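You operate a simulated robot arm through the tools that you are given. There is no shell and no other tool.

The job below is to be done with a simulated two-armed robot. You get a single attempt, and the scene is never put back.

Task
Raise the red bike's saddle to mark 5 and point it straight ahead.
Fine: shut the seat lever again.

It is judged by the outcome, as a careful person would: the job done as asked, and still so three seconds after it is handed in. It fails if anything else is knocked over, pushed out of place, dropped, spilled or broken.

Robot
Two 7-joint arms with fingered hands on one trunk that stands fixed in place. Base frame: the origin is at the foot of the trunk, x ahead of it, y to its left, z up; the work surface is at about z = 210. Units: mm, degrees, N and s.
The left shoulder is at [70, 154, 1297], the right one opposite. With the tool pointing down near the work surface each hand reaches from about 100 to 400 mm from the base axis, measured 20 degrees to its own side. Payload 3.9 kg a hand.
The TCP of each hand is the grasp point between the finger pads, 30 mm short of the fingertips. In the tool frame z runs along the fingers and y along their closing line. The gripper opens to 104 mm. The gripper's body begins 35 mm behind the TCP. The gripper is a hand of 4 fingers: y runs from the thumb to the fingers, the wrist lies at [-17, -104, -178] in the tool frame, and closing takes about 1.5 s.
Orientation is that of the tool frame in the base frame, as [roll, pitch, yaw] about the fixed x, y, z axes, in that order (R = Rz(yaw) Ry(pitch) Rx(roll)). With the fingers straight down and the wrist toward the robot, the tool's x, y and z point along [0, 1, 0], [1, 0, 0] and [0, 0, -1] of the base frame.

Tools
- The arms move only by the tool servo_tool. It takes "left_moves", "right_moves" or both (then of equal length, played together; a hand with none holds still); each is text: rows parted by semicolons, each of 6 numbers parted by spaces: the shift along the tool's x, y, z in units of 300 mm (1.0 is 300 mm), then the turn, a rotation vector about the tool's x, y, z in units of 90 degrees (1.0 is 90 degrees). In form: x y z ax ay az; .... A call has 1 to 20 rows; each row is the pose to reach, as a shift and turn from the pose commanded when the call began, along the tool's axes at that moment. "left_hand" and "right_hand" are, for a hand that has rows, the closure in counts, from 0 (fully open) to 255 (shut), set as the call begins (left out, the last holds). A call with a number of a shift or a turn outside -1 to 1 is refused whole. A row lasts 0.2 s, in which the tool goes at most 50 mm and 8.6 degrees; a call with a longer step from one row to the next is refused whole, and so is a gripper value outside its range. Where a pose cannot be reached the arm comes as near as it can. A force on the tool above 40 N (or 10 N above the force at the start of the call, whichever is more), or a blocked arm, ends the call early, and 0.2 s more pass. Each finger travels about 72 mm/s and halts on what it meets, pressing with about 25 N; the grip force reading is that of the motor and also rises with nothing between the fingers. The clock runs only during rows and for 0.2 s after the last one: add rows that repeat a pose to give the fingers time. It gives the time, the measured TCP pose, the force on the tool (base axes), the opening and the grip force at its end, in the units of the frame above (readings bear some noise), with the torque about the TCP (base axes, N m) and any sound that the robot's microphone picked up, and new pictures: "views" is both (left out), scene, wrist or none (wrist: the cameras of the hands that moved).
- Cameras (640 x 400 px; columns grow to the right, rows downward): "scene" is now at [139.3, 0.9, 1530.4]; the picture's right is [0.04, -1.00, 0.00], its down [-0.55, -0.02, -0.83] and it looks along [0.83, 0.04, -0.55] (base axes); focal length 257 px, centre (320, 200). "left" rides on the left gripper at [-66, -90, -126] in its tool frame; the picture's right is [-0.78, -0.30, 0.56], its down [0.57, -0.70, 0.42] and it looks along [0.26, 0.65, 0.71] (tool axes); focal length 275 px, centre (320, 200). "right" rides on the right gripper at [66, -90, -126] in its tool frame; the picture's right is [-0.78, 0.30, -0.56], its down [-0.57, -0.70, 0.42] and it looks along [-0.26, 0.65, 0.71] (tool axes); focal length 275 px, centre (320, 200). There is no depth. A picture from a camera that has moved, and an enlarged one, comes with that camera's place and axes in the base frame and with its lens.
- raise_lower(by): slides the trunk up (or, below 0, down) by that many mm; the arms and the scene camera ride with it, the base frame stays. It gives what a move gives, with no picture.
- set_fingers(index, middle, ring, thumb_bend, thumb_turn, hand): sets how far each is bent, from 0 (flat) to 1 (curled in); at 0.3 the hand is open as for a grip, at 0.7 the pads meet at the TCP. One left out holds its place. A second passes; each finger stops where it meets its share of the squeeze, and holds until it gets a number again. A gripper value or a shape takes the hand back. It gives what a move gives, with no picture; readings hold the bend of each and the force on the fingers (four entries, about 0 where the hand has none), thumb and palm. thumb_turn goes from beside the hand (0) to across from the fingers (1), as for a grip.
- set_grasp(shape, hand): the hand has 4 fingers and takes this shape, open, in about a second: jaw (thumb against the fingers, like two jaws); tri (thumb and two fingers); tip (a fingertip pinch); poke (one finger out to press); point (the index stretched); flat (the hand flat); cup (the hand cupped); fist (a fist). The gripper value then closes the fingers along that shape, each until it touches; the sizes above hold for jaw. It gives what a move gives, with no picture.
- head_to(pan, tilt): turns the head with the scene camera to pan (to the left, within 86 degrees either way) and tilt (down, from -29 to 69), counted from straight ahead of the robot. It gives what a move gives, and a new picture of the scene camera.
- zoom(camera, box): a new picture of the part [left, top, right, bottom] of that camera's present view, enlarged. The clock stands still meanwhile.
- hand_in(): hands the job in; it is judged then, once.

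Nothing tells you positions but the pictures and the camera data. Unless the task says otherwise, let go and move clear before handing in.

The tools are called by a JSON object that holds its "fn" and its "kwargs". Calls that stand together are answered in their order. servo_tool: Moves the arms, as the interface text tells. Its arguments: {"type":"object","properties":{"left_moves":{"type":"string"},"left_hand":{"type":"number"},"right_moves":{"type":"string"},"right_hand":{"type":"number"},"views":{"type":"string","enum":["both","scene","wrist","none"]}},"required":[]} The other tools are called the same way: raise_lower (by) slides the trunk up or down; set_grasp (shape, hand) gives the hand a shape; set_fingers (index, middle, ring, thumb_bend, thumb_turn, hand) moves the fingers one by one; head_to (pan, tilt) turns the head that bears the scene camera; zoom (camera, box) takes an enlarged picture of a part of a camera's view; hand_in () hands the job in.

At the start:

```text
time_s: 0.0
left_position: [561.4, 282.4, 1304.8]
left_orientation: [180.0, 0.0, 90.0]
left_ft_force: [0.6, -0.7, -0.2]
left_ft_torque: [0.04, 0.0, 0.01]
left_grip_width: 103.6
left_grasp_force: 0.1
left_shape: jaw
left_bend: [0.3, 0.3, 0.3, 0.3, 0.97]
left_finger forces: [0.0, 0.0, 0.1, 0.1, 0.1, 0.1]
right_position: [514.6, -136.1, 1268.3]
right_orientation: [180.0, 0.0, 90.0]
right_ft_force: [1.0, -0.6, -0.4]
right_ft_torque: [0.0, -0.01, 0.01]
right_grip_width: 103.5
right_grasp_force: 0.0
right_shape: jaw
right_bend: [0.3, 0.3, 0.3, 0.3, 0.97]
right_finger forces: [0.0, 0.0, 0.0, 0.0, 0.1, 0.0]
trunk travel left (down, up): [-750.0, 190.0]
head pan, tilt: [2.5, 33.7]
```

scene: 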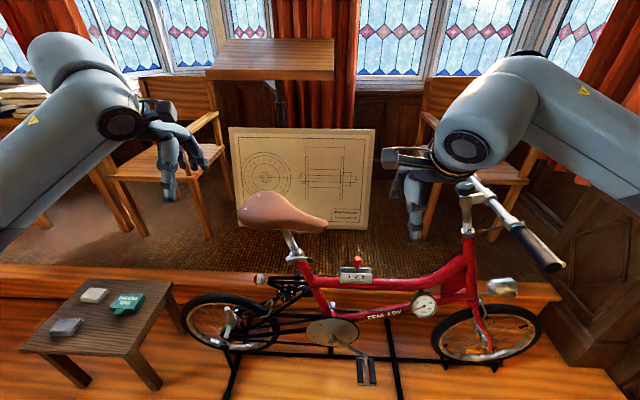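
right: 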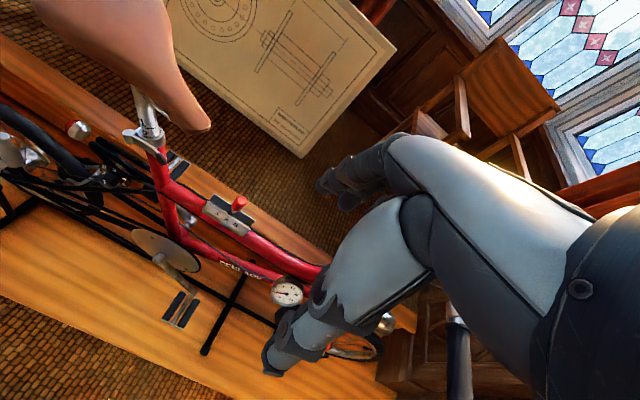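
left: 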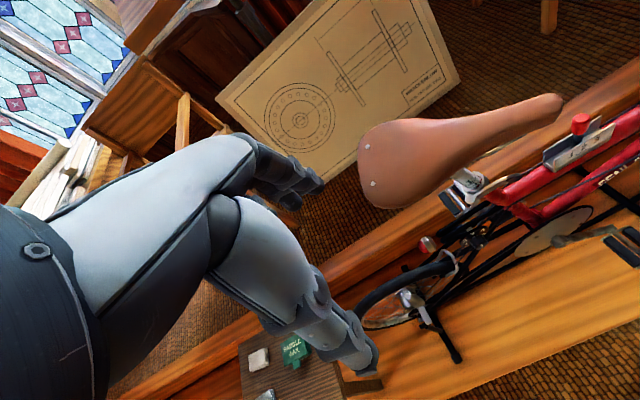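

I see a red bike on a stand ahead of the robot, its front wheel to the right, the saddle a little left of centre. I'll look closer at the saddle, post and lever first.

{"fn": "zoom", "kwargs": {"camera": "scene", "box": [220, 180, 380, 300]}}

{"fn": "zoom", "kwargs": {"camera": "right", "box": [90, 70, 250, 190]}}

{"fn": "zoom", "kwargs": {"camera": "left", "box": [400, 140, 560, 260]}}

{"fn": "zoom", "kwargs": {"camera": "scene", "box": [270, 220, 330, 265]}}

```text
3.33 times, centred on (300, 240) of scene
camera zoom: at [139.3, 0.9, 1530.4], right [0.04, -1.0, 0.0], down [-0.55, -0.02, -0.83], along [0.83, 0.04, -0.55], focal length 856 px, centre (387, 67)
```

zoom: 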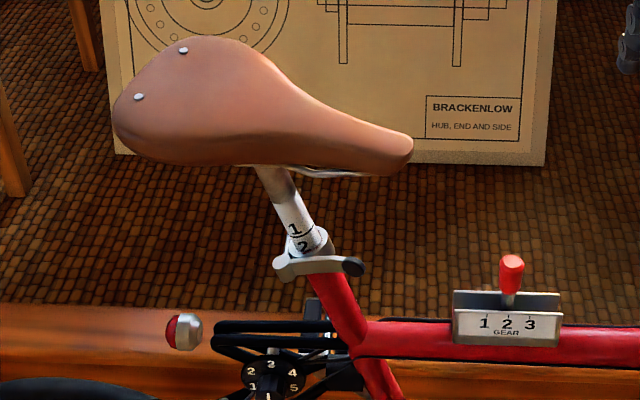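

```text
3.33 times, centred on (170, 130) of right
camera zoom: at [425.6, -69.3, 1393.6], right [0.3, -0.78, 0.56], down [-0.7, -0.57, -0.42], along [0.65, -0.26, -0.71], focal length 918 px, centre (820, 433)
```

zoom: 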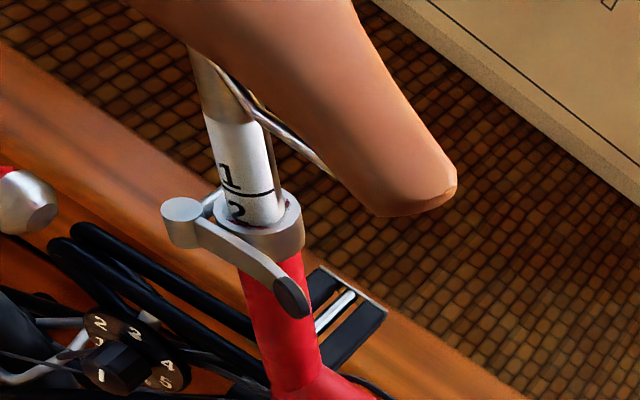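

```text
3.33 times, centred on (480, 200) of left
camera zoom: at [470.5, 216.4, 1430.5], right [-0.3, -0.78, -0.56], down [-0.7, 0.57, -0.42], along [0.65, 0.26, -0.71], focal length 918 px, centre (-213, 200)
```

zoom: 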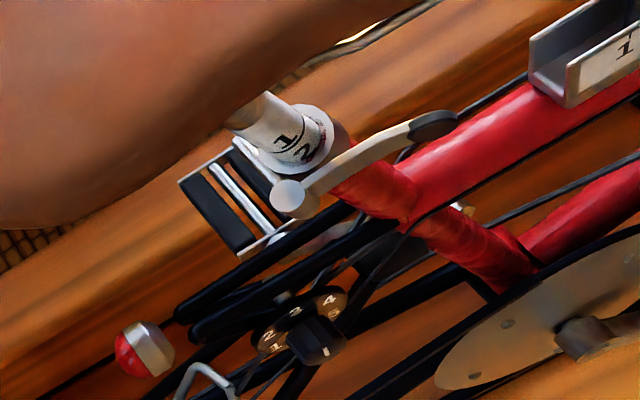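

```text
8.89 times, centred on (300, 242) of scene
camera zoom: at [139.3, 0.9, 1530.4], right [0.04, -1.0, 0.0], down [-0.55, -0.02, -0.83], along [0.83, 0.04, -0.55], focal length 2282 px, centre (498, -178)
```

zoom: 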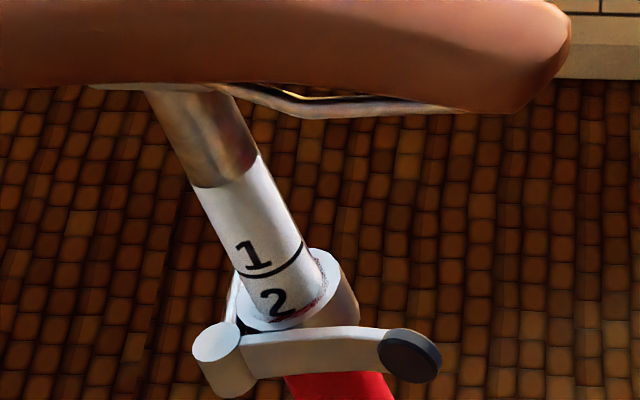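

The saddle sits near mark 2, its nose turned about 20° toward me; the quick-release lever is on my side, its pivot near [727,130,902] and its tip near [707,57,923]. I'll get more detail on the lever, the saddle and the bike's own heading.

{"fn": "zoom", "kwargs": {"camera": "right", "box": [120, 110, 180, 148]}}

{"fn": "zoom", "kwargs": {"camera": "left", "box": [340, 80, 580, 230]}}

{"fn": "zoom", "kwargs": {"camera": "right", "box": [20, 0, 260, 150]}}

{"fn": "head_to", "kwargs": {"pan": 0, "tilt": 42}}

```text
10.53 times, centred on (150, 129) of right
camera zoom: at [425.6, -69.3, 1393.6], right [0.3, -0.78, 0.56], down [-0.7, -0.57, -0.42], along [0.65, -0.26, -0.71], focal length 2898 px, centre (2110, 947)
```

zoom: 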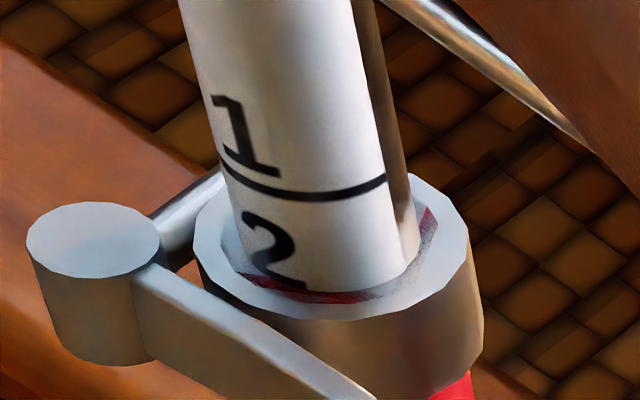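

```text
2.67 times, centred on (460, 155) of left
camera zoom: at [470.5, 216.4, 1430.5], right [-0.3, -0.78, -0.56], down [-0.7, 0.57, -0.42], along [0.65, 0.26, -0.71], focal length 734 px, centre (-53, 320)
```

zoom: 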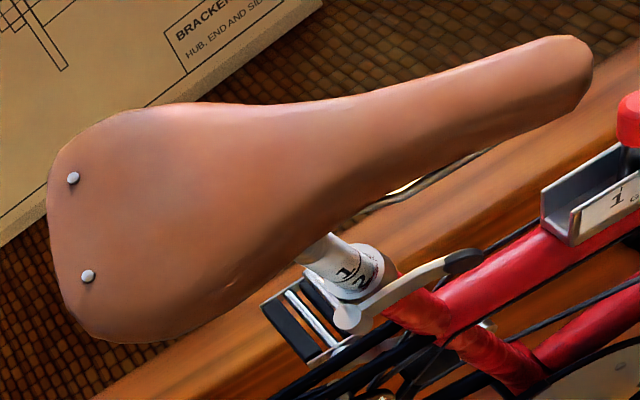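

```text
2.67 times, centred on (140, 75) of right
camera zoom: at [425.6, -69.3, 1393.6], right [0.3, -0.78, 0.56], down [-0.7, -0.57, -0.42], along [0.65, -0.26, -0.71], focal length 734 px, centre (800, 533)
```

zoom: 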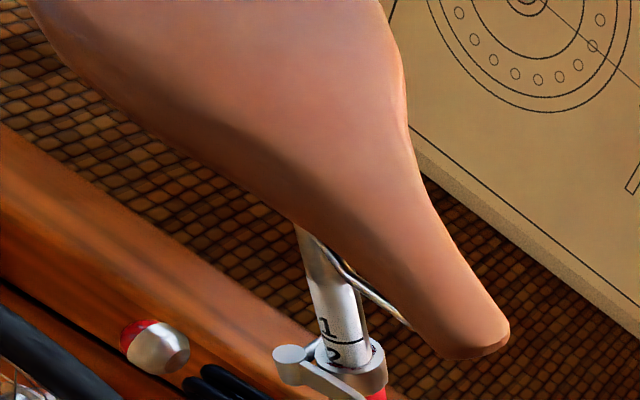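

```text
time_s: 0.7
left_position: [562.0, 282.0, 1305.2]
left_orientation: [-179.9, 0.0, 90.0]
left_ft_force: [-0.8, 1.1, -0.4]
left_ft_torque: [-0.02, 0.0, -0.03]
left_grip_width: 103.6
left_grasp_force: 0.0
left_shape: jaw
left_bend: [0.3, 0.3, 0.3, 0.3, 0.97]
left_finger forces: [0.0, 0.0, 0.0, 0.0, 0.0, 0.0]
right_position: [514.3, -135.5, 1268.0]
right_orientation: [180.0, 0.0, 90.0]
right_ft_force: [0.5, -0.9, -0.3]
right_ft_torque: [0.01, -0.01, 0.0]
right_grip_width: 103.8
right_grasp_force: 0.0
right_shape: jaw
right_bend: [0.3, 0.3, 0.3, 0.3, 0.97]
right_finger forces: [0.0, 0.0, 0.0, 0.0, 0.0, 0.0]
trunk travel left (down, up): [-750.0, 190.0]
head pan, tilt: [0.0, 42.0]
camera scene: at [134.2, -3.1, 1517.9], right [0.0, -1.0, 0.0], down [-0.67, 0.0, -0.74], along [0.74, 0.0, -0.67], focal length 257 px, centre (320, 200)
```

scene: 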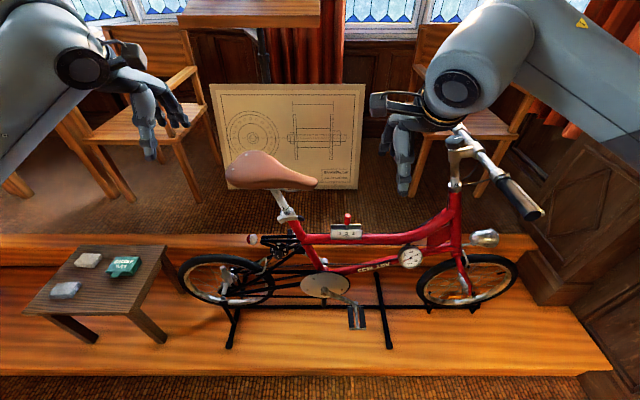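

The view is now straight ahead, so lines parallel to y are level in the picture. I'll measure the bike's heading from hubs, tyres and stand.

{"fn": "zoom", "kwargs": {"camera": "scene", "box": [160, 230, 320, 330]}}

{"fn": "zoom", "kwargs": {"camera": "scene", "box": [380, 230, 540, 330]}}

{"fn": "zoom", "kwargs": {"camera": "scene", "box": [260, 200, 420, 300]}}

{"fn": "zoom", "kwargs": {"camera": "scene", "box": [410, 110, 570, 210]}}

```text
4.00 times, centred on (240, 280) of scene
camera zoom: at [134.2, -3.1, 1517.9], right [0.0, -1.0, 0.0], down [-0.67, 0.0, -0.74], along [0.74, 0.0, -0.67], focal length 1027 px, centre (640, -120)
```

zoom: 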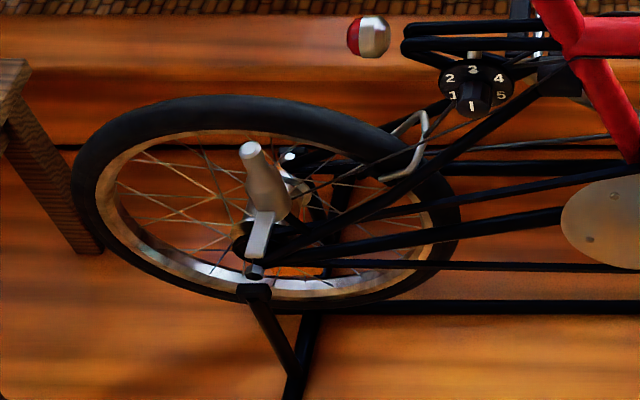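

```text
4.00 times, centred on (460, 280) of scene
camera zoom: at [134.2, -3.1, 1517.9], right [0.0, -1.0, 0.0], down [-0.67, 0.0, -0.74], along [0.74, 0.0, -0.67], focal length 1027 px, centre (-240, -120)
```

zoom: 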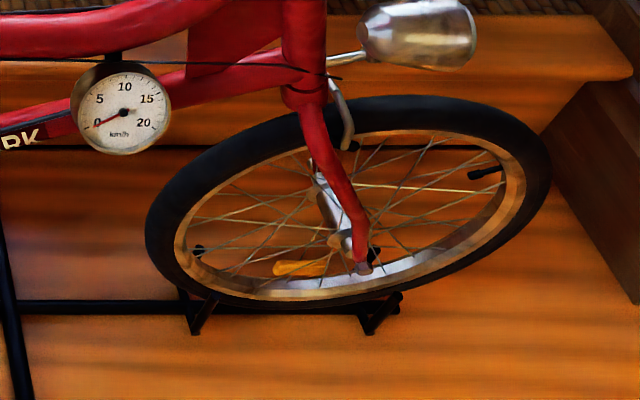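

```text
4.00 times, centred on (340, 250) of scene
camera zoom: at [134.2, -3.1, 1517.9], right [0.0, -1.0, 0.0], down [-0.67, 0.0, -0.74], along [0.74, 0.0, -0.67], focal length 1027 px, centre (240, 0)
```

zoom: 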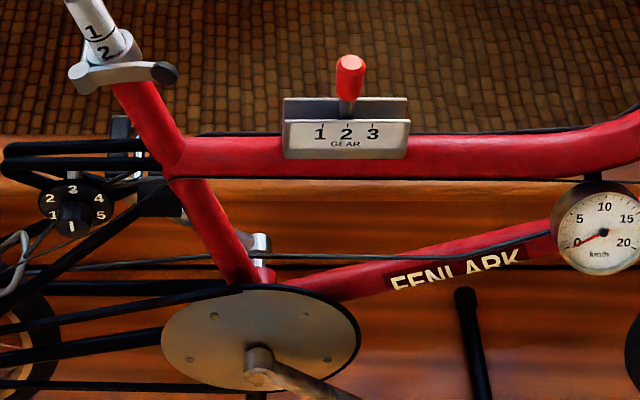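

```text
4.00 times, centred on (490, 160) of scene
camera zoom: at [134.2, -3.1, 1517.9], right [0.0, -1.0, 0.0], down [-0.67, 0.0, -0.74], along [0.74, 0.0, -0.67], focal length 1027 px, centre (-360, 360)
```

zoom: 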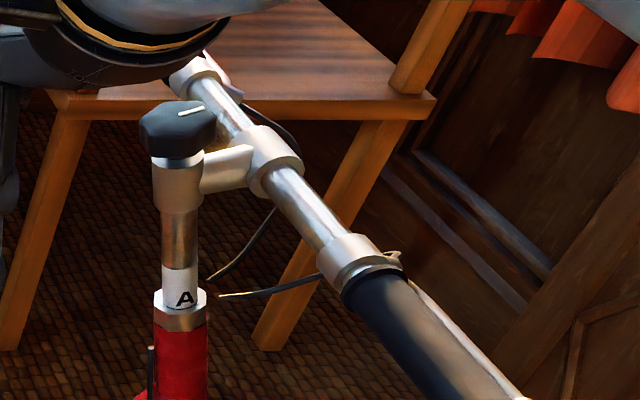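

The stand beam lies level in the picture, so the bike runs along y with its front toward −y, and the saddle needs about +22° of turn and about three mark spacings of lift. I plan to hold the saddle nose (about [711,61,1083]) from above with the right hand and work the lever with the left; first I move the right hand above the nose.

{"fn": "servo_tool", "kwargs": {"right_moves": "0.0657 0.0657 0.026 0 0 0.0248; 0.1314 0.1314 0.052 0 0 0.0496; 0.1971 0.1971 0.078 0 0 0.0744; 0.2628 0.2628 0.104 0 0 0.0992; 0.3285 0.3285 0.13 0 0 0.124; 0.3942 0.3942 0.156 0 0 0.1488; 0.4599 0.4599 0.182 0 0 0.1736; 0.5256 0.5256 0.208 0 0 0.1984; 0.5913 0.5913 0.234 0 0 0.2232; 0.657 0.657 0.26 0 0 0.248; 0.657 0.657 0.26 0 0 0.248", "right_hand": 0}}

```text
time_s: 3.1
left_position: [562.6, 281.1, 1305.8]
left_orientation: [-180.0, 0.0, 90.0]
left_ft_force: [0.1, -0.7, 0.1]
left_ft_torque: [-0.01, 0.0, -0.01]
left_grip_width: 103.6
left_grasp_force: 0.2
left_shape: jaw
left_bend: [0.3, 0.3, 0.3, 0.3, 0.97]
left_finger forces: [0.0, 0.1, 0.1, 0.1, 0.1, 0.0]
right_position: [712.2, 62.5, 1189.7]
right_orientation: [180.0, 0.1, 67.7]
right_ft_force: [-0.2, 0.0, 0.2]
right_ft_torque: [0.04, 0.02, 0.0]
right_grip_width: 103.7
right_grasp_force: 0.2
right_shape: jaw
right_bend: [0.3, 0.3, 0.3, 0.3, 0.97]
right_finger forces: [0.0, 0.0, 0.0, 0.0, 0.1, 0.0]
trunk travel left (down, up): [-750.0, 190.0]
head pan, tilt: [0.0, 42.0]
camera scene: at [134.0, -3.6, 1517.9], right [0.0, -1.0, 0.0], down [-0.67, 0.0, -0.74], along [0.74, 0.0, -0.67], focal length 257 px, centre (320, 200)
camera right: at [655.2, 157.1, 1315.5], right [-0.02, -0.83, 0.56], down [-0.87, -0.26, -0.42], along [0.5, -0.49, -0.71], focal length 275 px, centre (320, 200)
```

scene: 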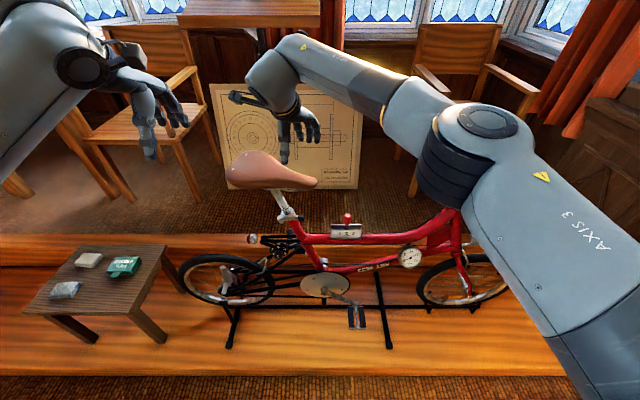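
right: 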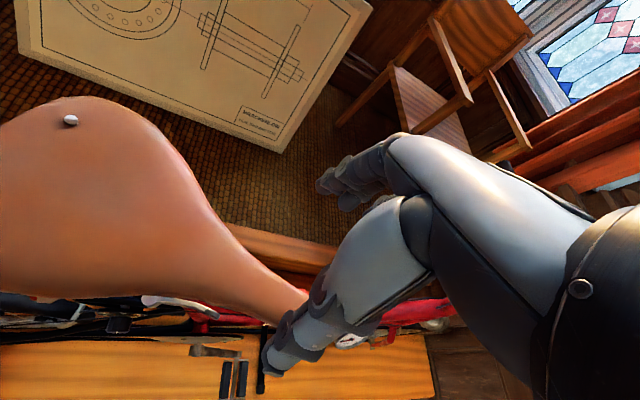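

The right hand is above the saddle nose with the open fingers straddling it. I'll descend so that the pads are level with the nose's sides.

{"fn": "servo_tool", "kwargs": {"right_moves": "0 0.016 0.05 0 0 0; 0 0.016 0.1 0 0 0; 0 0.016 0.15 0 0 0; 0 0.016 0.2 0 0 0; 0 0.016 0.25 0 0 0; 0 0.016 0.3 0 0 0; 0 0.016 0.35 0 0 0; 0 0.016 0.38 0 0 0; 0 0.016 0.4 0 0 0; 0 0.016 0.4 0 0 0"}}

{"fn": "zoom", "kwargs": {"camera": "scene", "box": [220, 100, 380, 220]}}

{"fn": "zoom", "kwargs": {"camera": "left", "box": [340, 40, 640, 230]}}

```text
time_s: 5.3
left_position: [561.2, 281.1, 1305.3]
left_orientation: [-180.0, -0.1, 90.0]
left_ft_force: [-0.9, 0.5, -0.2]
left_ft_torque: [0.03, 0.03, 0.02]
left_grip_width: 103.5
left_grasp_force: 0.0
left_shape: jaw
left_bend: [0.3, 0.3, 0.3, 0.3, 0.97]
left_finger forces: [0.0, 0.0, 0.0, 0.1, 0.0, 0.0]
right_position: [717.3, 59.9, 1069.7]
right_orientation: [180.0, 0.0, 67.7]
right_ft_force: [-0.1, 0.9, 0.0]
right_ft_torque: [0.0, -0.01, -0.01]
right_grip_width: 103.8
right_grasp_force: 0.0
right_shape: jaw
right_bend: [0.3, 0.3, 0.3, 0.3, 0.97]
right_finger forces: [0.0, 0.1, 0.0, 0.0, 0.0, 0.0]
trunk travel left (down, up): [-750.0, 190.0]
head pan, tilt: [0.0, 42.0]
camera scene: at [134.2, -2.8, 1517.9], right [0.0, -1.0, 0.0], down [-0.67, 0.0, -0.74], along [0.74, 0.0, -0.67], focal length 257 px, centre (320, 200)
camera right: at [659.2, 155.0, 1195.5], right [-0.02, -0.83, 0.56], down [-0.87, -0.26, -0.42], along [0.5, -0.49, -0.71], focal length 275 px, centre (320, 200)
```

scene: 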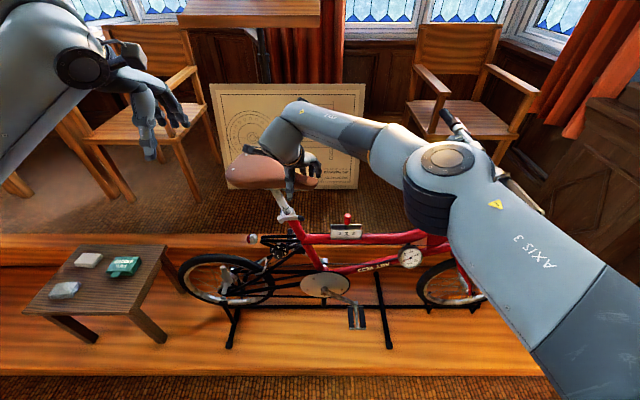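
right: 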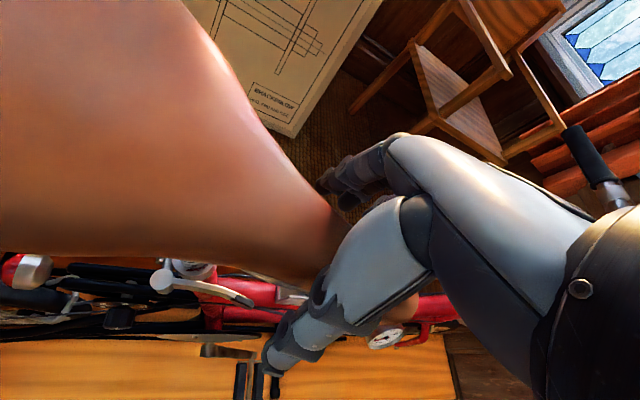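

```text
3.33 times, centred on (300, 160) of scene
camera zoom: at [134.2, -2.8, 1517.9], right [0.0, -1.0, 0.0], down [-0.67, 0.0, -0.74], along [0.74, 0.0, -0.67], focal length 856 px, centre (387, 333)
```

zoom: 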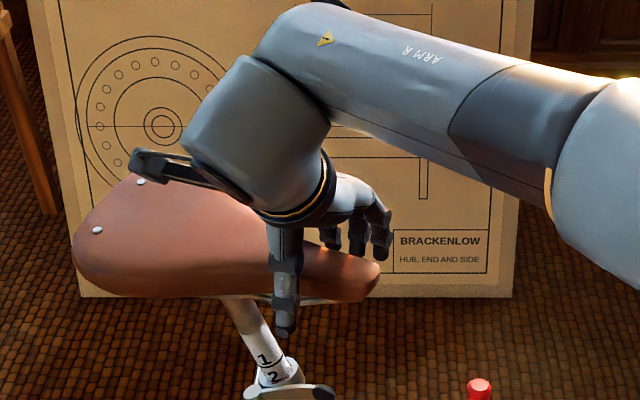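

```text
2.11 times, centred on (490, 135) of left
camera zoom: at [470.5, 216.7, 1430.4], right [-0.3, -0.78, -0.56], down [-0.7, 0.57, -0.42], along [0.65, 0.26, -0.71], focal length 580 px, centre (-38, 337)
```

zoom: 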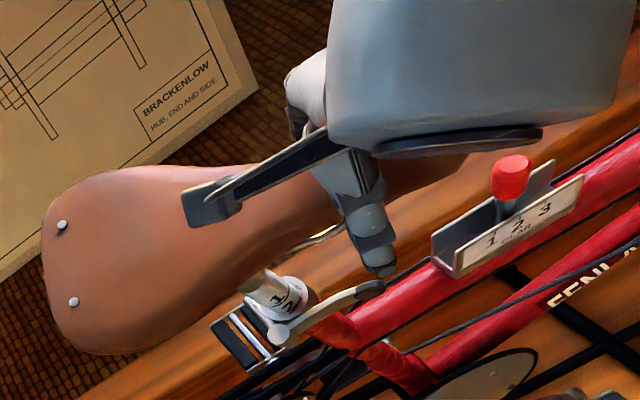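

The thumb is in front of the nose and the fingers behind it. I'll close the right hand on the saddle.

{"fn": "servo_tool", "kwargs": {"right_moves": "0 0 0 0 0 0; 0 0 0 0 0 0; 0 0 0 0 0 0; 0 0 0 0 0 0; 0 0 0 0 0 0; 0 0 0 0 0 0; 0 0 0 0 0 0; 0 0 0 0 0 0; 0 0 0 0 0 0", "right_hand": 255}}

{"fn": "zoom", "kwargs": {"camera": "scene", "box": [220, 100, 380, 220]}}

{"fn": "zoom", "kwargs": {"camera": "left", "box": [340, 40, 640, 230]}}

```text
time_s: 7.3
left_position: [561.9, 282.3, 1305.4]
left_orientation: [-179.9, 0.1, 90.1]
left_ft_force: [-0.9, -0.2, -0.4]
left_ft_torque: [-0.02, -0.01, 0.02]
left_grip_width: 103.7
left_grasp_force: 0.0
left_shape: jaw
left_bend: [0.3, 0.3, 0.3, 0.3, 0.97]
left_finger forces: [0.1, 0.0, 0.1, 0.1, 0.0, 0.1]
right_position: [716.8, 59.4, 1069.0]
right_orientation: [-179.9, 0.1, 67.7]
right_ft_force: [-4.9, -0.2, -11.4]
right_ft_torque: [0.02, 0.09, 0.06]
right_grip_width: 23.0
right_grasp_force: 24.6
right_shape: jaw
right_bend: [0.72, 0.7, 0.64, 0.73, 1.0]
right_finger forces: [12.8, 5.4, 2.6, 0.0, 24.3, 0.0]
trunk travel left (down, up): [-750.0, 190.0]
head pan, tilt: [0.0, 42.0]
camera scene: at [135.4, -2.8, 1517.7], right [0.0, -1.0, 0.0], down [-0.67, 0.0, -0.74], along [0.74, 0.0, -0.67], focal length 257 px, centre (320, 200)
camera right: at [659.7, 155.0, 1194.3], right [-0.02, -0.83, 0.56], down [-0.87, -0.26, -0.42], along [0.5, -0.49, -0.71], focal length 275 px, centre (320, 200)
```

scene: 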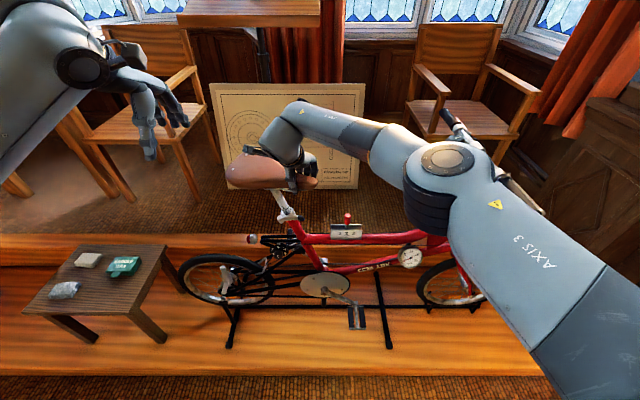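
right: 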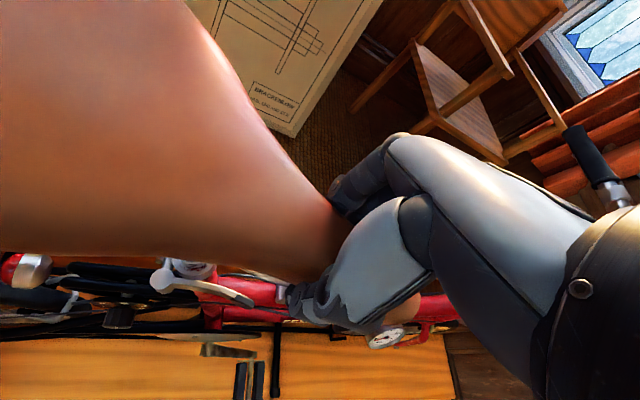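

```text
3.33 times, centred on (300, 160) of scene
camera zoom: at [135.4, -2.8, 1517.7], right [0.0, -1.0, 0.0], down [-0.67, 0.0, -0.74], along [0.74, 0.0, -0.67], focal length 856 px, centre (387, 333)
```

zoom: 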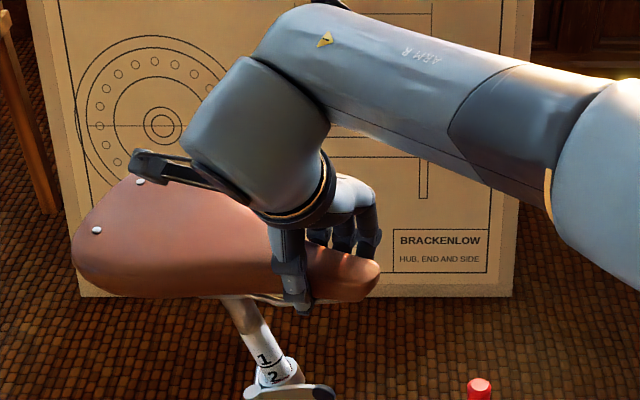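

```text
2.11 times, centred on (490, 135) of left
camera zoom: at [471.6, 216.6, 1430.0], right [-0.3, -0.78, -0.56], down [-0.7, 0.57, -0.42], along [0.65, 0.26, -0.71], focal length 580 px, centre (-38, 337)
```

zoom: 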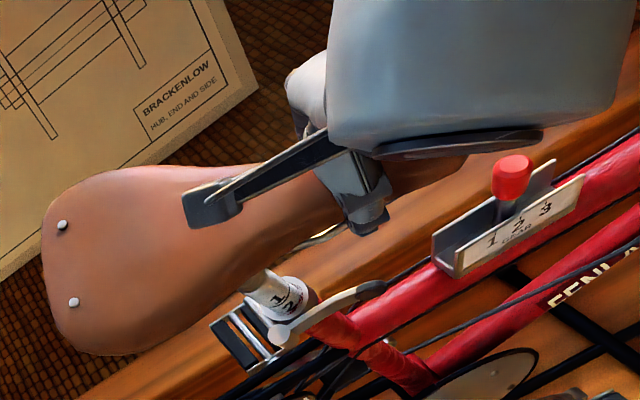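

The saddle nose is held (23 mm grip, about 25 N). Now I'll try the pointing shape on the left hand in free air, to see how the stretched finger lies for hooking the lever.

{"fn": "set_grasp", "kwargs": {"hand": "left", "shape": "poke"}}

{"fn": "zoom", "kwargs": {"camera": "scene", "box": [0, 0, 240, 160]}}

{"fn": "zoom", "kwargs": {"camera": "left", "box": [0, 0, 640, 400]}}

```text
time_s: 8.2
left_position: [562.9, 281.7, 1304.4]
left_orientation: [-179.9, 0.0, 90.0]
left_ft_force: [-0.6, 0.5, 0.1]
left_ft_torque: [-0.02, 0.01, 0.01]
left_grip_width: 0.0
left_grasp_force: 0.3
left_shape: poke
left_bend: [0.7, 0.7, 0.99, 1.0, 1.0]
left_finger forces: [0.0, 0.1, 0.0, 0.1, 0.0, 0.0]
right_position: [716.9, 60.5, 1068.8]
right_orientation: [-179.8, -0.1, 67.7]
right_ft_force: [-4.4, 1.0, -12.9]
right_ft_torque: [0.01, 0.13, 0.12]
right_grip_width: 23.3
right_grasp_force: 25.4
right_shape: jaw
right_bend: [0.72, 0.7, 0.64, 0.73, 1.0]
right_finger forces: [13.0, 5.8, 2.7, 0.0, 25.1, 0.0]
trunk travel left (down, up): [-750.0, 190.0]
head pan, tilt: [0.0, 42.0]
```

```text
2.50 times, centred on (120, 80) of scene
camera zoom: at [135.7, -2.8, 1517.7], right [0.0, -1.0, 0.0], down [-0.67, 0.0, -0.74], along [0.74, 0.0, -0.67], focal length 642 px, centre (820, 500)
```

zoom: 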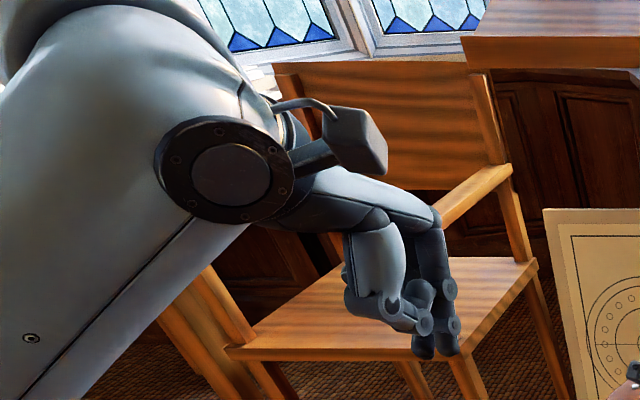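

```text
1.00 times, centred on (320, 200) of left (not enlarged: the box is as wide or as high as the picture)
camera zoom: at [471.9, 216.6, 1429.9], right [-0.3, -0.78, -0.56], down [-0.7, 0.57, -0.42], along [0.65, 0.26, -0.71], focal length 275 px, centre (320, 200)
```

zoom: 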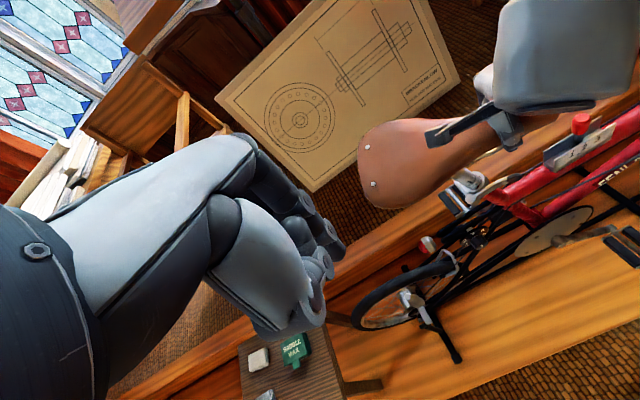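

The poke shape gives a hook: palm level, index and middle bent straight down at the TCP. I'll zoom in to see just where these fingertips lie.

{"fn": "zoom", "kwargs": {"camera": "left", "box": [200, 120, 400, 350]}}

{"fn": "zoom", "kwargs": {"camera": "scene", "box": [110, 60, 190, 150]}}

```text
1.74 times, centred on (300, 235) of left
camera zoom: at [471.9, 216.6, 1429.9], right [-0.3, -0.78, -0.56], down [-0.7, 0.57, -0.42], along [0.65, 0.26, -0.71], focal length 479 px, centre (355, 139)
```

zoom: 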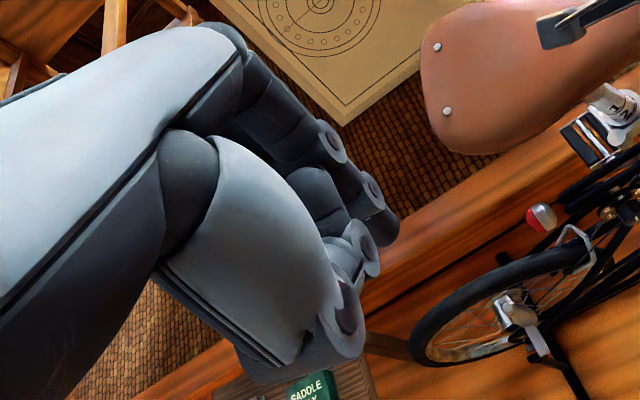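

```text
4.44 times, centred on (150, 105) of scene
camera zoom: at [135.7, -2.8, 1517.7], right [0.0, -1.0, 0.0], down [-0.67, 0.0, -0.74], along [0.74, 0.0, -0.67], focal length 1141 px, centre (1076, 622)
```

zoom: 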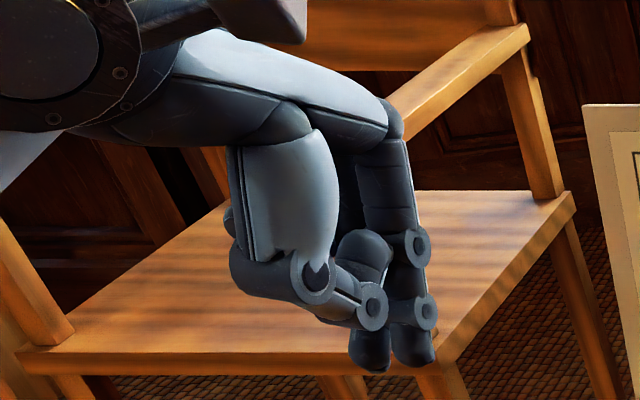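

The curled thumb would block the lever from entering behind the fingers, so I'll open the thumb, keeping index and middle as the hook and the ring finger folded.

{"fn": "set_fingers", "kwargs": {"hand": "left", "index": 0.7, "middle": 0.7, "ring": 1.0, "thumb_bend": 0.25, "thumb_turn": 1.0}}

{"fn": "zoom", "kwargs": {"camera": "scene", "box": [110, 60, 190, 150]}}

{"fn": "zoom", "kwargs": {"camera": "left", "box": [200, 120, 400, 350]}}

```text
time_s: 9.2
left_position: [563.5, 281.4, 1305.0]
left_orientation: [-179.9, 0.1, 90.0]
left_ft_force: [-0.6, 0.8, -0.3]
left_ft_torque: [-0.01, 0.0, -0.01]
left_grip_width: 57.3
left_grasp_force: 0.0
left_shape: fingers
left_bend: [0.7, 0.7, 1.0, 0.25, 0.97]
left_finger forces: [0.0, 0.1, 0.0, 0.0, 0.0, 0.0]
right_position: [718.1, 60.1, 1067.7]
right_orientation: [-179.9, 0.1, 67.7]
right_ft_force: [-4.6, -0.4, -14.2]
right_ft_torque: [0.01, 0.12, 0.08]
right_grip_width: 23.2
right_grasp_force: 24.9
right_shape: jaw
right_bend: [0.72, 0.7, 0.64, 0.73, 1.0]
right_finger forces: [13.4, 6.0, 3.0, 0.1, 24.8, 0.1]
trunk travel left (down, up): [-750.0, 190.0]
head pan, tilt: [0.0, 42.0]
```

```text
4.44 times, centred on (150, 105) of scene
camera zoom: at [136.0, -2.8, 1517.6], right [0.0, -1.0, 0.0], down [-0.67, 0.0, -0.74], along [0.74, 0.0, -0.67], focal length 1141 px, centre (1076, 622)
```

zoom: 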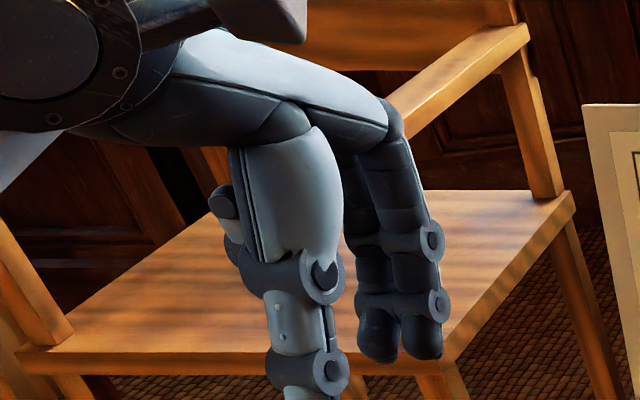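

```text
1.74 times, centred on (300, 235) of left
camera zoom: at [472.2, 216.6, 1429.8], right [-0.3, -0.78, -0.56], down [-0.7, 0.57, -0.42], along [0.65, 0.26, -0.71], focal length 479 px, centre (355, 139)
```

zoom: 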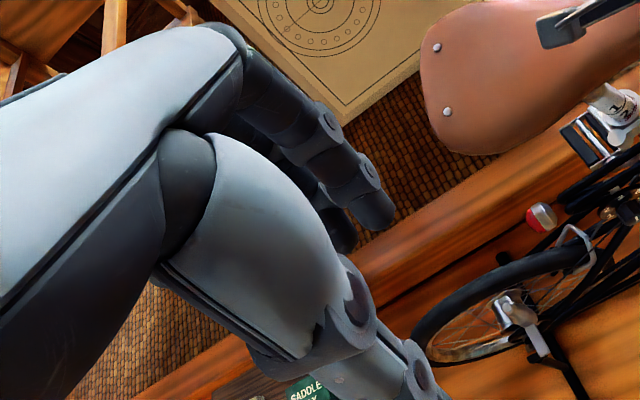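

With the thumb open there is a clear hook. I'll lower the left hand on its own side, tilting it 40° so that the fingers point down and ahead, well clear of the saddle.

{"fn": "servo_tool", "kwargs": {"left_moves": "0 0 0.1 -0.0444 0 0; 0 0 0.2 -0.0888 0 0; 0 0 0.3 -0.1332 0 0; 0 0 0.4 -0.1776 0 0; 0 0 0.5 -0.222 0 0; 0 0 0.6 -0.2664 0 0; 0 0 0.7 -0.3108 0 0; 0 0 0.8 -0.3552 0 0; 0 0 0.9 -0.3996 0 0; 0 0 1.0 -0.444 0 0; 0 0 1.0 -0.444 0 0"}}

```text
time_s: 11.6
left_position: [563.9, 282.9, 1003.5]
left_orientation: [140.1, 0.0, 89.9]
left_ft_force: [0.6, 0.2, -0.2]
left_ft_torque: [0.01, -0.01, 0.0]
left_grip_width: 57.5
left_grasp_force: 0.2
left_shape: fingers
left_bend: [0.7, 0.7, 1.0, 0.25, 0.97]
left_finger forces: [0.0, 0.0, 0.1, 0.0, 0.0, 0.0]
right_position: [717.7, 60.7, 1068.2]
right_orientation: [-179.9, 0.1, 67.8]
right_ft_force: [-0.6, -0.7, -12.6]
right_ft_torque: [0.06, 0.1, 0.16]
right_grip_width: 22.8
right_grasp_force: 25.6
right_shape: jaw
right_bend: [0.72, 0.7, 0.64, 0.73, 1.0]
right_finger forces: [13.8, 6.5, 3.2, 0.0, 23.2, 0.1]
trunk travel left (down, up): [-750.0, 190.0]
head pan, tilt: [0.0, 42.0]
camera scene: at [136.4, -2.8, 1517.6], right [0.0, -1.0, 0.0], down [-0.67, 0.0, -0.74], along [0.74, 0.0, -0.67], focal length 257 px, centre (320, 200)
camera left: at [413.4, 217.4, 1042.1], right [0.13, -0.78, -0.62], down [-0.27, 0.57, -0.78], along [0.96, 0.26, -0.13], focal length 275 px, centre (320, 200)
```

scene: 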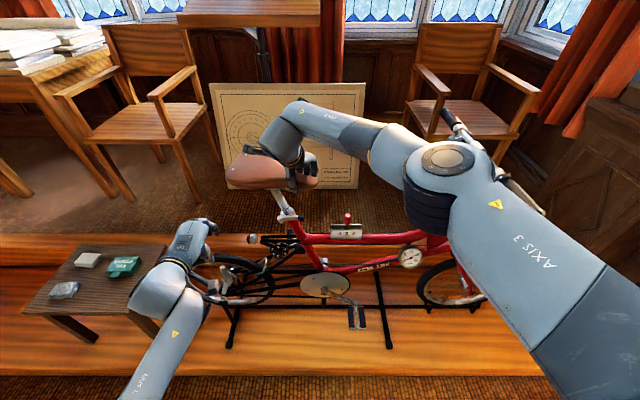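
left: 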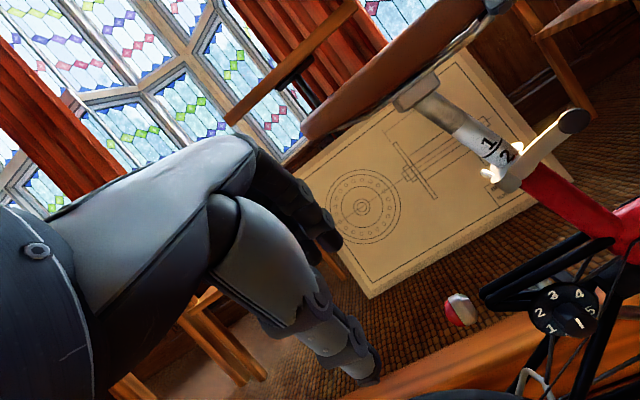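

The left hand is lowered and its camera now sees the post and lever side-on. A zoom will refine the lever's place and height.

{"fn": "zoom", "kwargs": {"camera": "left", "box": [420, 60, 620, 210]}}

{"fn": "zoom", "kwargs": {"camera": "scene", "box": [240, 180, 340, 250]}}

```text
2.67 times, centred on (520, 135) of left
camera zoom: at [413.4, 217.4, 1042.1], right [0.13, -0.78, -0.62], down [-0.27, 0.57, -0.78], along [0.96, 0.26, -0.13], focal length 734 px, centre (-213, 373)
```

zoom: 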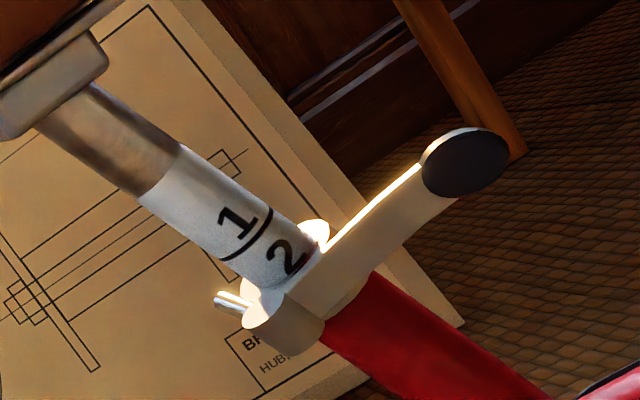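

```text
5.71 times, centred on (290, 215) of scene
camera zoom: at [136.4, -2.8, 1517.6], right [0.0, -1.0, 0.0], down [-0.67, 0.0, -0.74], along [0.74, 0.0, -0.67], focal length 1467 px, centre (491, 114)
```

zoom: 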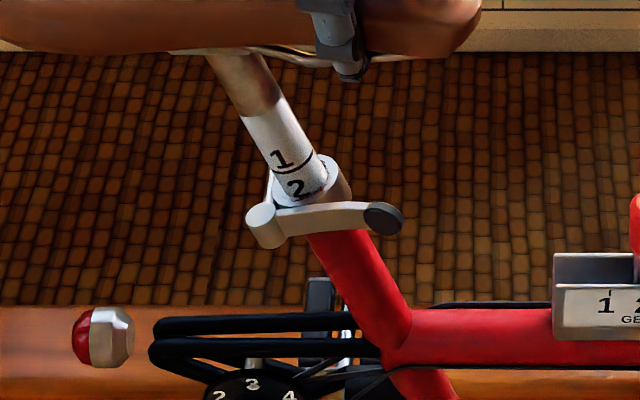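

The lever's tip disc is at [709,57,921], about 23 mm across. I'll use all three fingers as the hook and bring the left hand round, low and in front of the frame, to just right of the lever's free end.

{"fn": "set_fingers", "kwargs": {"hand": "left", "ring": 0.7}}

{"fn": "servo_tool", "kwargs": {"left_moves": "-0.088 -0.0236 0.0446 0 0 0; -0.176 -0.0472 0.0892 0 0 0; -0.264 -0.0708 0.1338 0 0 0; -0.352 -0.0944 0.1784 0 0 0; -0.44 -0.118 0.223 0 0 0; -0.54 -0.105 0.249 0 0 0; -0.64 -0.092 0.276 0 0 0; -0.74 -0.079 0.302 0 0 0; -0.84 -0.066 0.329 0 0 0; -0.94 -0.054 0.355 0 0 0; -0.94 -0.054 0.355 0 0 0"}}

{"fn": "zoom", "kwargs": {"camera": "scene", "box": [220, 130, 420, 270]}}

```text
time_s: 12.6
left_position: [563.2, 281.7, 1003.9]
left_orientation: [140.0, 0.0, 90.0]
left_ft_force: [0.5, 0.0, 0.6]
left_ft_torque: [-0.05, 0.01, 0.03]
left_grip_width: 57.5
left_grasp_force: 0.1
left_shape: fingers
left_bend: [0.7, 0.7, 0.7, 0.25, 0.97]
left_finger forces: [0.1, 0.0, 0.1, 0.1, 0.0, 0.0]
right_position: [718.1, 59.9, 1068.1]
right_orientation: [-179.9, 0.0, 67.7]
right_ft_force: [-0.6, 0.1, -10.5]
right_ft_torque: [0.08, 0.11, 0.15]
right_grip_width: 23.0
right_grasp_force: 25.2
right_shape: jaw
right_bend: [0.72, 0.7, 0.64, 0.73, 1.0]
right_finger forces: [13.8, 6.4, 3.2, 0.1, 22.8, 0.0]
trunk travel left (down, up): [-750.0, 190.0]
head pan, tilt: [0.0, 42.0]
```

```text
time_s: 14.1
left_position: [571.3, 179.5, 899.5]
left_orientation: [141.8, -12.0, 87.3]
left_ft_force: [0.0, -0.2, -0.7]
left_ft_torque: [0.0, 0.01, 0.02]
left_grip_width: 57.6
left_grasp_force: 0.0
left_shape: fingers
left_bend: [0.7, 0.7, 0.7, 0.25, 0.97]
left_finger forces: [0.1, 0.0, 0.0, 0.1, 0.0, 0.0]
right_position: [718.1, 60.7, 1067.4]
right_orientation: [-179.9, 0.2, 67.7]
right_ft_force: [2.0, 2.8, -5.4]
right_ft_torque: [0.07, 0.05, 0.13]
right_grip_width: 23.2
right_grasp_force: 25.7
right_shape: jaw
right_bend: [0.72, 0.7, 0.64, 0.73, 1.0]
right_finger forces: [14.4, 6.4, 3.1, 0.0, 21.6, 0.0]
trunk travel left (down, up): [-750.0, 190.0]
head pan, tilt: [0.0, 42.0]
stopped in row 7 (left hand): the arm was blocked; the commanded pose is now the measured one
camera scene: at [136.0, -2.8, 1517.8], right [0.0, -1.0, 0.0], down [-0.67, 0.0, -0.74], along [0.74, 0.0, -0.67], focal length 257 px, centre (320, 200)
camera left: at [419.7, 113.6, 926.9], right [0.08, -0.63, -0.77], down [-0.26, 0.73, -0.63], along [0.96, 0.25, -0.1], focal length 275 px, centre (320, 200)
```

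scene: 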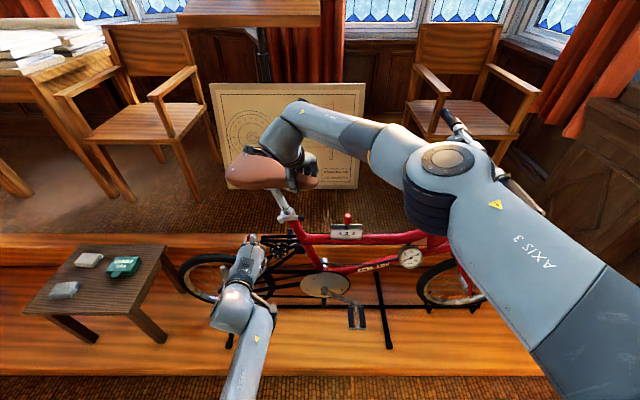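
left: 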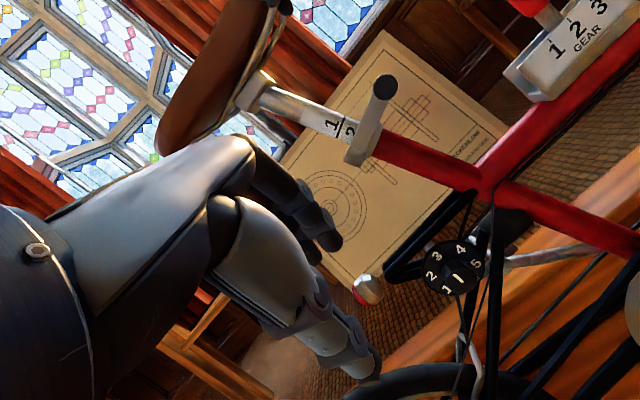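

```text
2.86 times, centred on (320, 200) of scene
camera zoom: at [136.0, -2.8, 1517.8], right [0.0, -1.0, 0.0], down [-0.67, 0.0, -0.74], along [0.74, 0.0, -0.67], focal length 734 px, centre (320, 200)
```

zoom: 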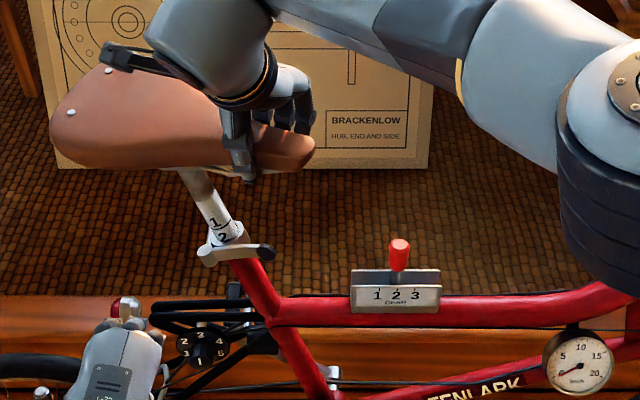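

The left arm ran into a joint limit (no contact force) because it was folded too close to the body. I'll back off and yaw the hand 20° so that its wrist stays on the left, then go round farther out.

{"fn": "servo_tool", "kwargs": {"left_moves": "0.035 0.028 -0.012 -0.007 -0.037 0.011; 0.070 0.056 -0.024 -0.013 -0.074 0.022; 0.105 0.085 -0.036 -0.020 -0.111 0.033; 0.141 0.113 -0.048 -0.027 -0.149 0.043; 0.176 0.141 -0.060 -0.033 -0.186 0.054; 0.211 0.169 -0.072 -0.040 -0.223 0.065; 0.211 0.169 -0.072 -0.040 -0.223 0.065", "views": "wrist"}}

```text
time_s: 15.7
left_position: [601.3, 229.4, 959.7]
left_orientation: [140.0, 0.1, 70.2]
left_ft_force: [0.1, 0.4, -0.7]
left_ft_torque: [0.03, 0.0, -0.02]
left_grip_width: 57.3
left_grasp_force: 0.0
left_shape: fingers
left_bend: [0.7, 0.7, 0.7, 0.25, 0.97]
left_finger forces: [0.1, 0.0, 0.0, 0.0, 0.0, 0.0]
right_position: [718.3, 59.7, 1068.4]
right_orientation: [-179.9, 0.1, 67.6]
right_ft_force: [-0.9, 2.0, -9.9]
right_ft_torque: [0.11, 0.07, 0.06]
right_grip_width: 23.5
right_grasp_force: 24.8
right_shape: jaw
right_bend: [0.72, 0.7, 0.64, 0.73, 1.0]
right_finger forces: [13.9, 6.0, 3.2, 0.1, 23.1, 0.1]
trunk travel left (down, up): [-750.0, 190.0]
head pan, tilt: [0.0, 42.0]
camera left: at [437.4, 218.1, 997.5], right [-0.14, -0.78, -0.62], down [-0.05, 0.63, -0.78], along [0.99, -0.08, -0.13], focal length 275 px, centre (320, 200)
```

left: 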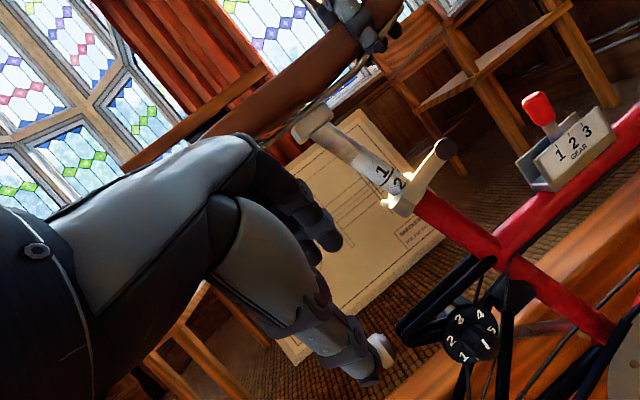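

The pose is clean again. Now I move the left hand across in front of the frame to [650,0,912].

{"fn": "servo_tool", "kwargs": {"left_moves": "-0.083 0.027 0.049 0 0 0; -0.165 0.054 0.097 0 0 0; -0.248 0.081 0.146 0 0 0; -0.331 0.107 0.195 0 0 0; -0.414 0.134 0.243 0 0 0; -0.497 0.161 0.292 0 0 0; -0.579 0.188 0.34 0 0 0; -0.662 0.215 0.389 0 0 0; -0.662 0.215 0.389 0 0 0"}}

{"fn": "zoom", "kwargs": {"camera": "scene", "box": [220, 130, 420, 270]}}

```text
time_s: 17.6
left_position: [650.5, 18.5, 901.1]
left_orientation: [141.1, -1.4, 70.6]
left_ft_force: [-0.3, -0.3, 0.0]
left_ft_torque: [0.02, -0.04, -0.01]
left_grip_width: 57.6
left_grasp_force: 0.0
left_shape: fingers
left_bend: [0.7, 0.7, 0.7, 0.25, 0.97]
left_finger forces: [0.0, 0.0, 0.1, 0.1, 0.0, 0.0]
right_position: [717.5, 60.1, 1068.2]
right_orientation: [-179.9, 0.2, 67.6]
right_ft_force: [-2.3, 2.2, -9.9]
right_ft_torque: [0.13, 0.11, 0.12]
right_grip_width: 23.4
right_grasp_force: 25.1
right_shape: jaw
right_bend: [0.72, 0.7, 0.71, 0.73, 1.0]
right_finger forces: [13.7, 6.0, 3.5, 0.0, 23.4, 0.0]
trunk travel left (down, up): [-750.0, 190.0]
head pan, tilt: [0.0, 42.0]
camera scene: at [136.2, -2.0, 1517.6], right [0.0, -1.0, 0.0], down [-0.67, 0.0, -0.74], along [0.74, 0.0, -0.67], focal length 257 px, centre (320, 200)
camera left: at [486.6, 5.3, 940.4], right [-0.14, -0.76, -0.64], down [-0.07, 0.65, -0.76], along [0.99, -0.06, -0.14], focal length 275 px, centre (320, 200)
```

scene: 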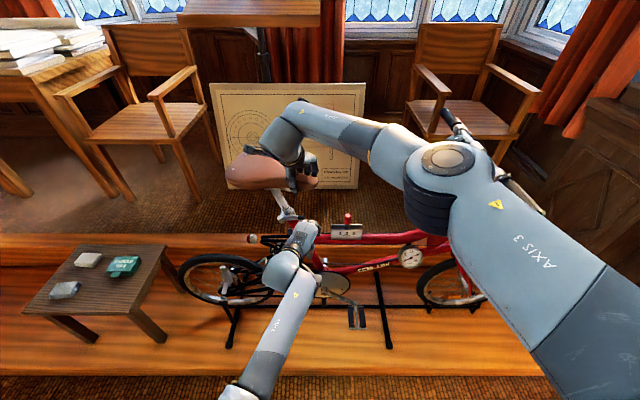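
left: 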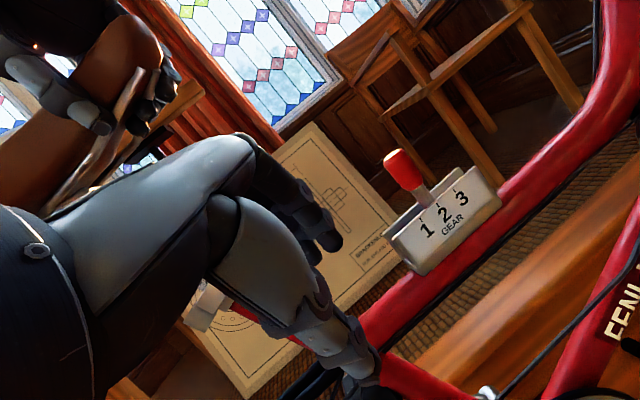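

```text
2.86 times, centred on (320, 200) of scene
camera zoom: at [136.2, -2.0, 1517.6], right [0.0, -1.0, 0.0], down [-0.67, 0.0, -0.74], along [0.74, 0.0, -0.67], focal length 734 px, centre (320, 200)
```

zoom: 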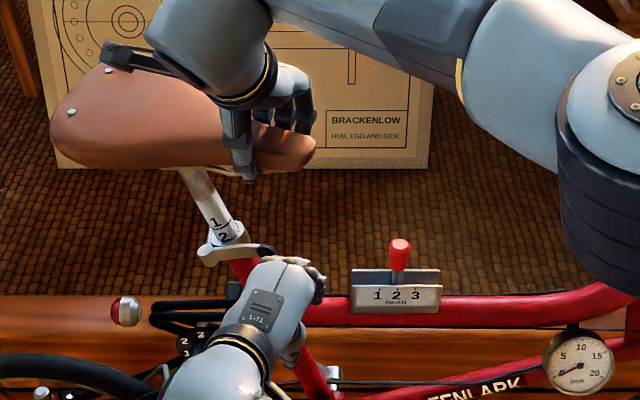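

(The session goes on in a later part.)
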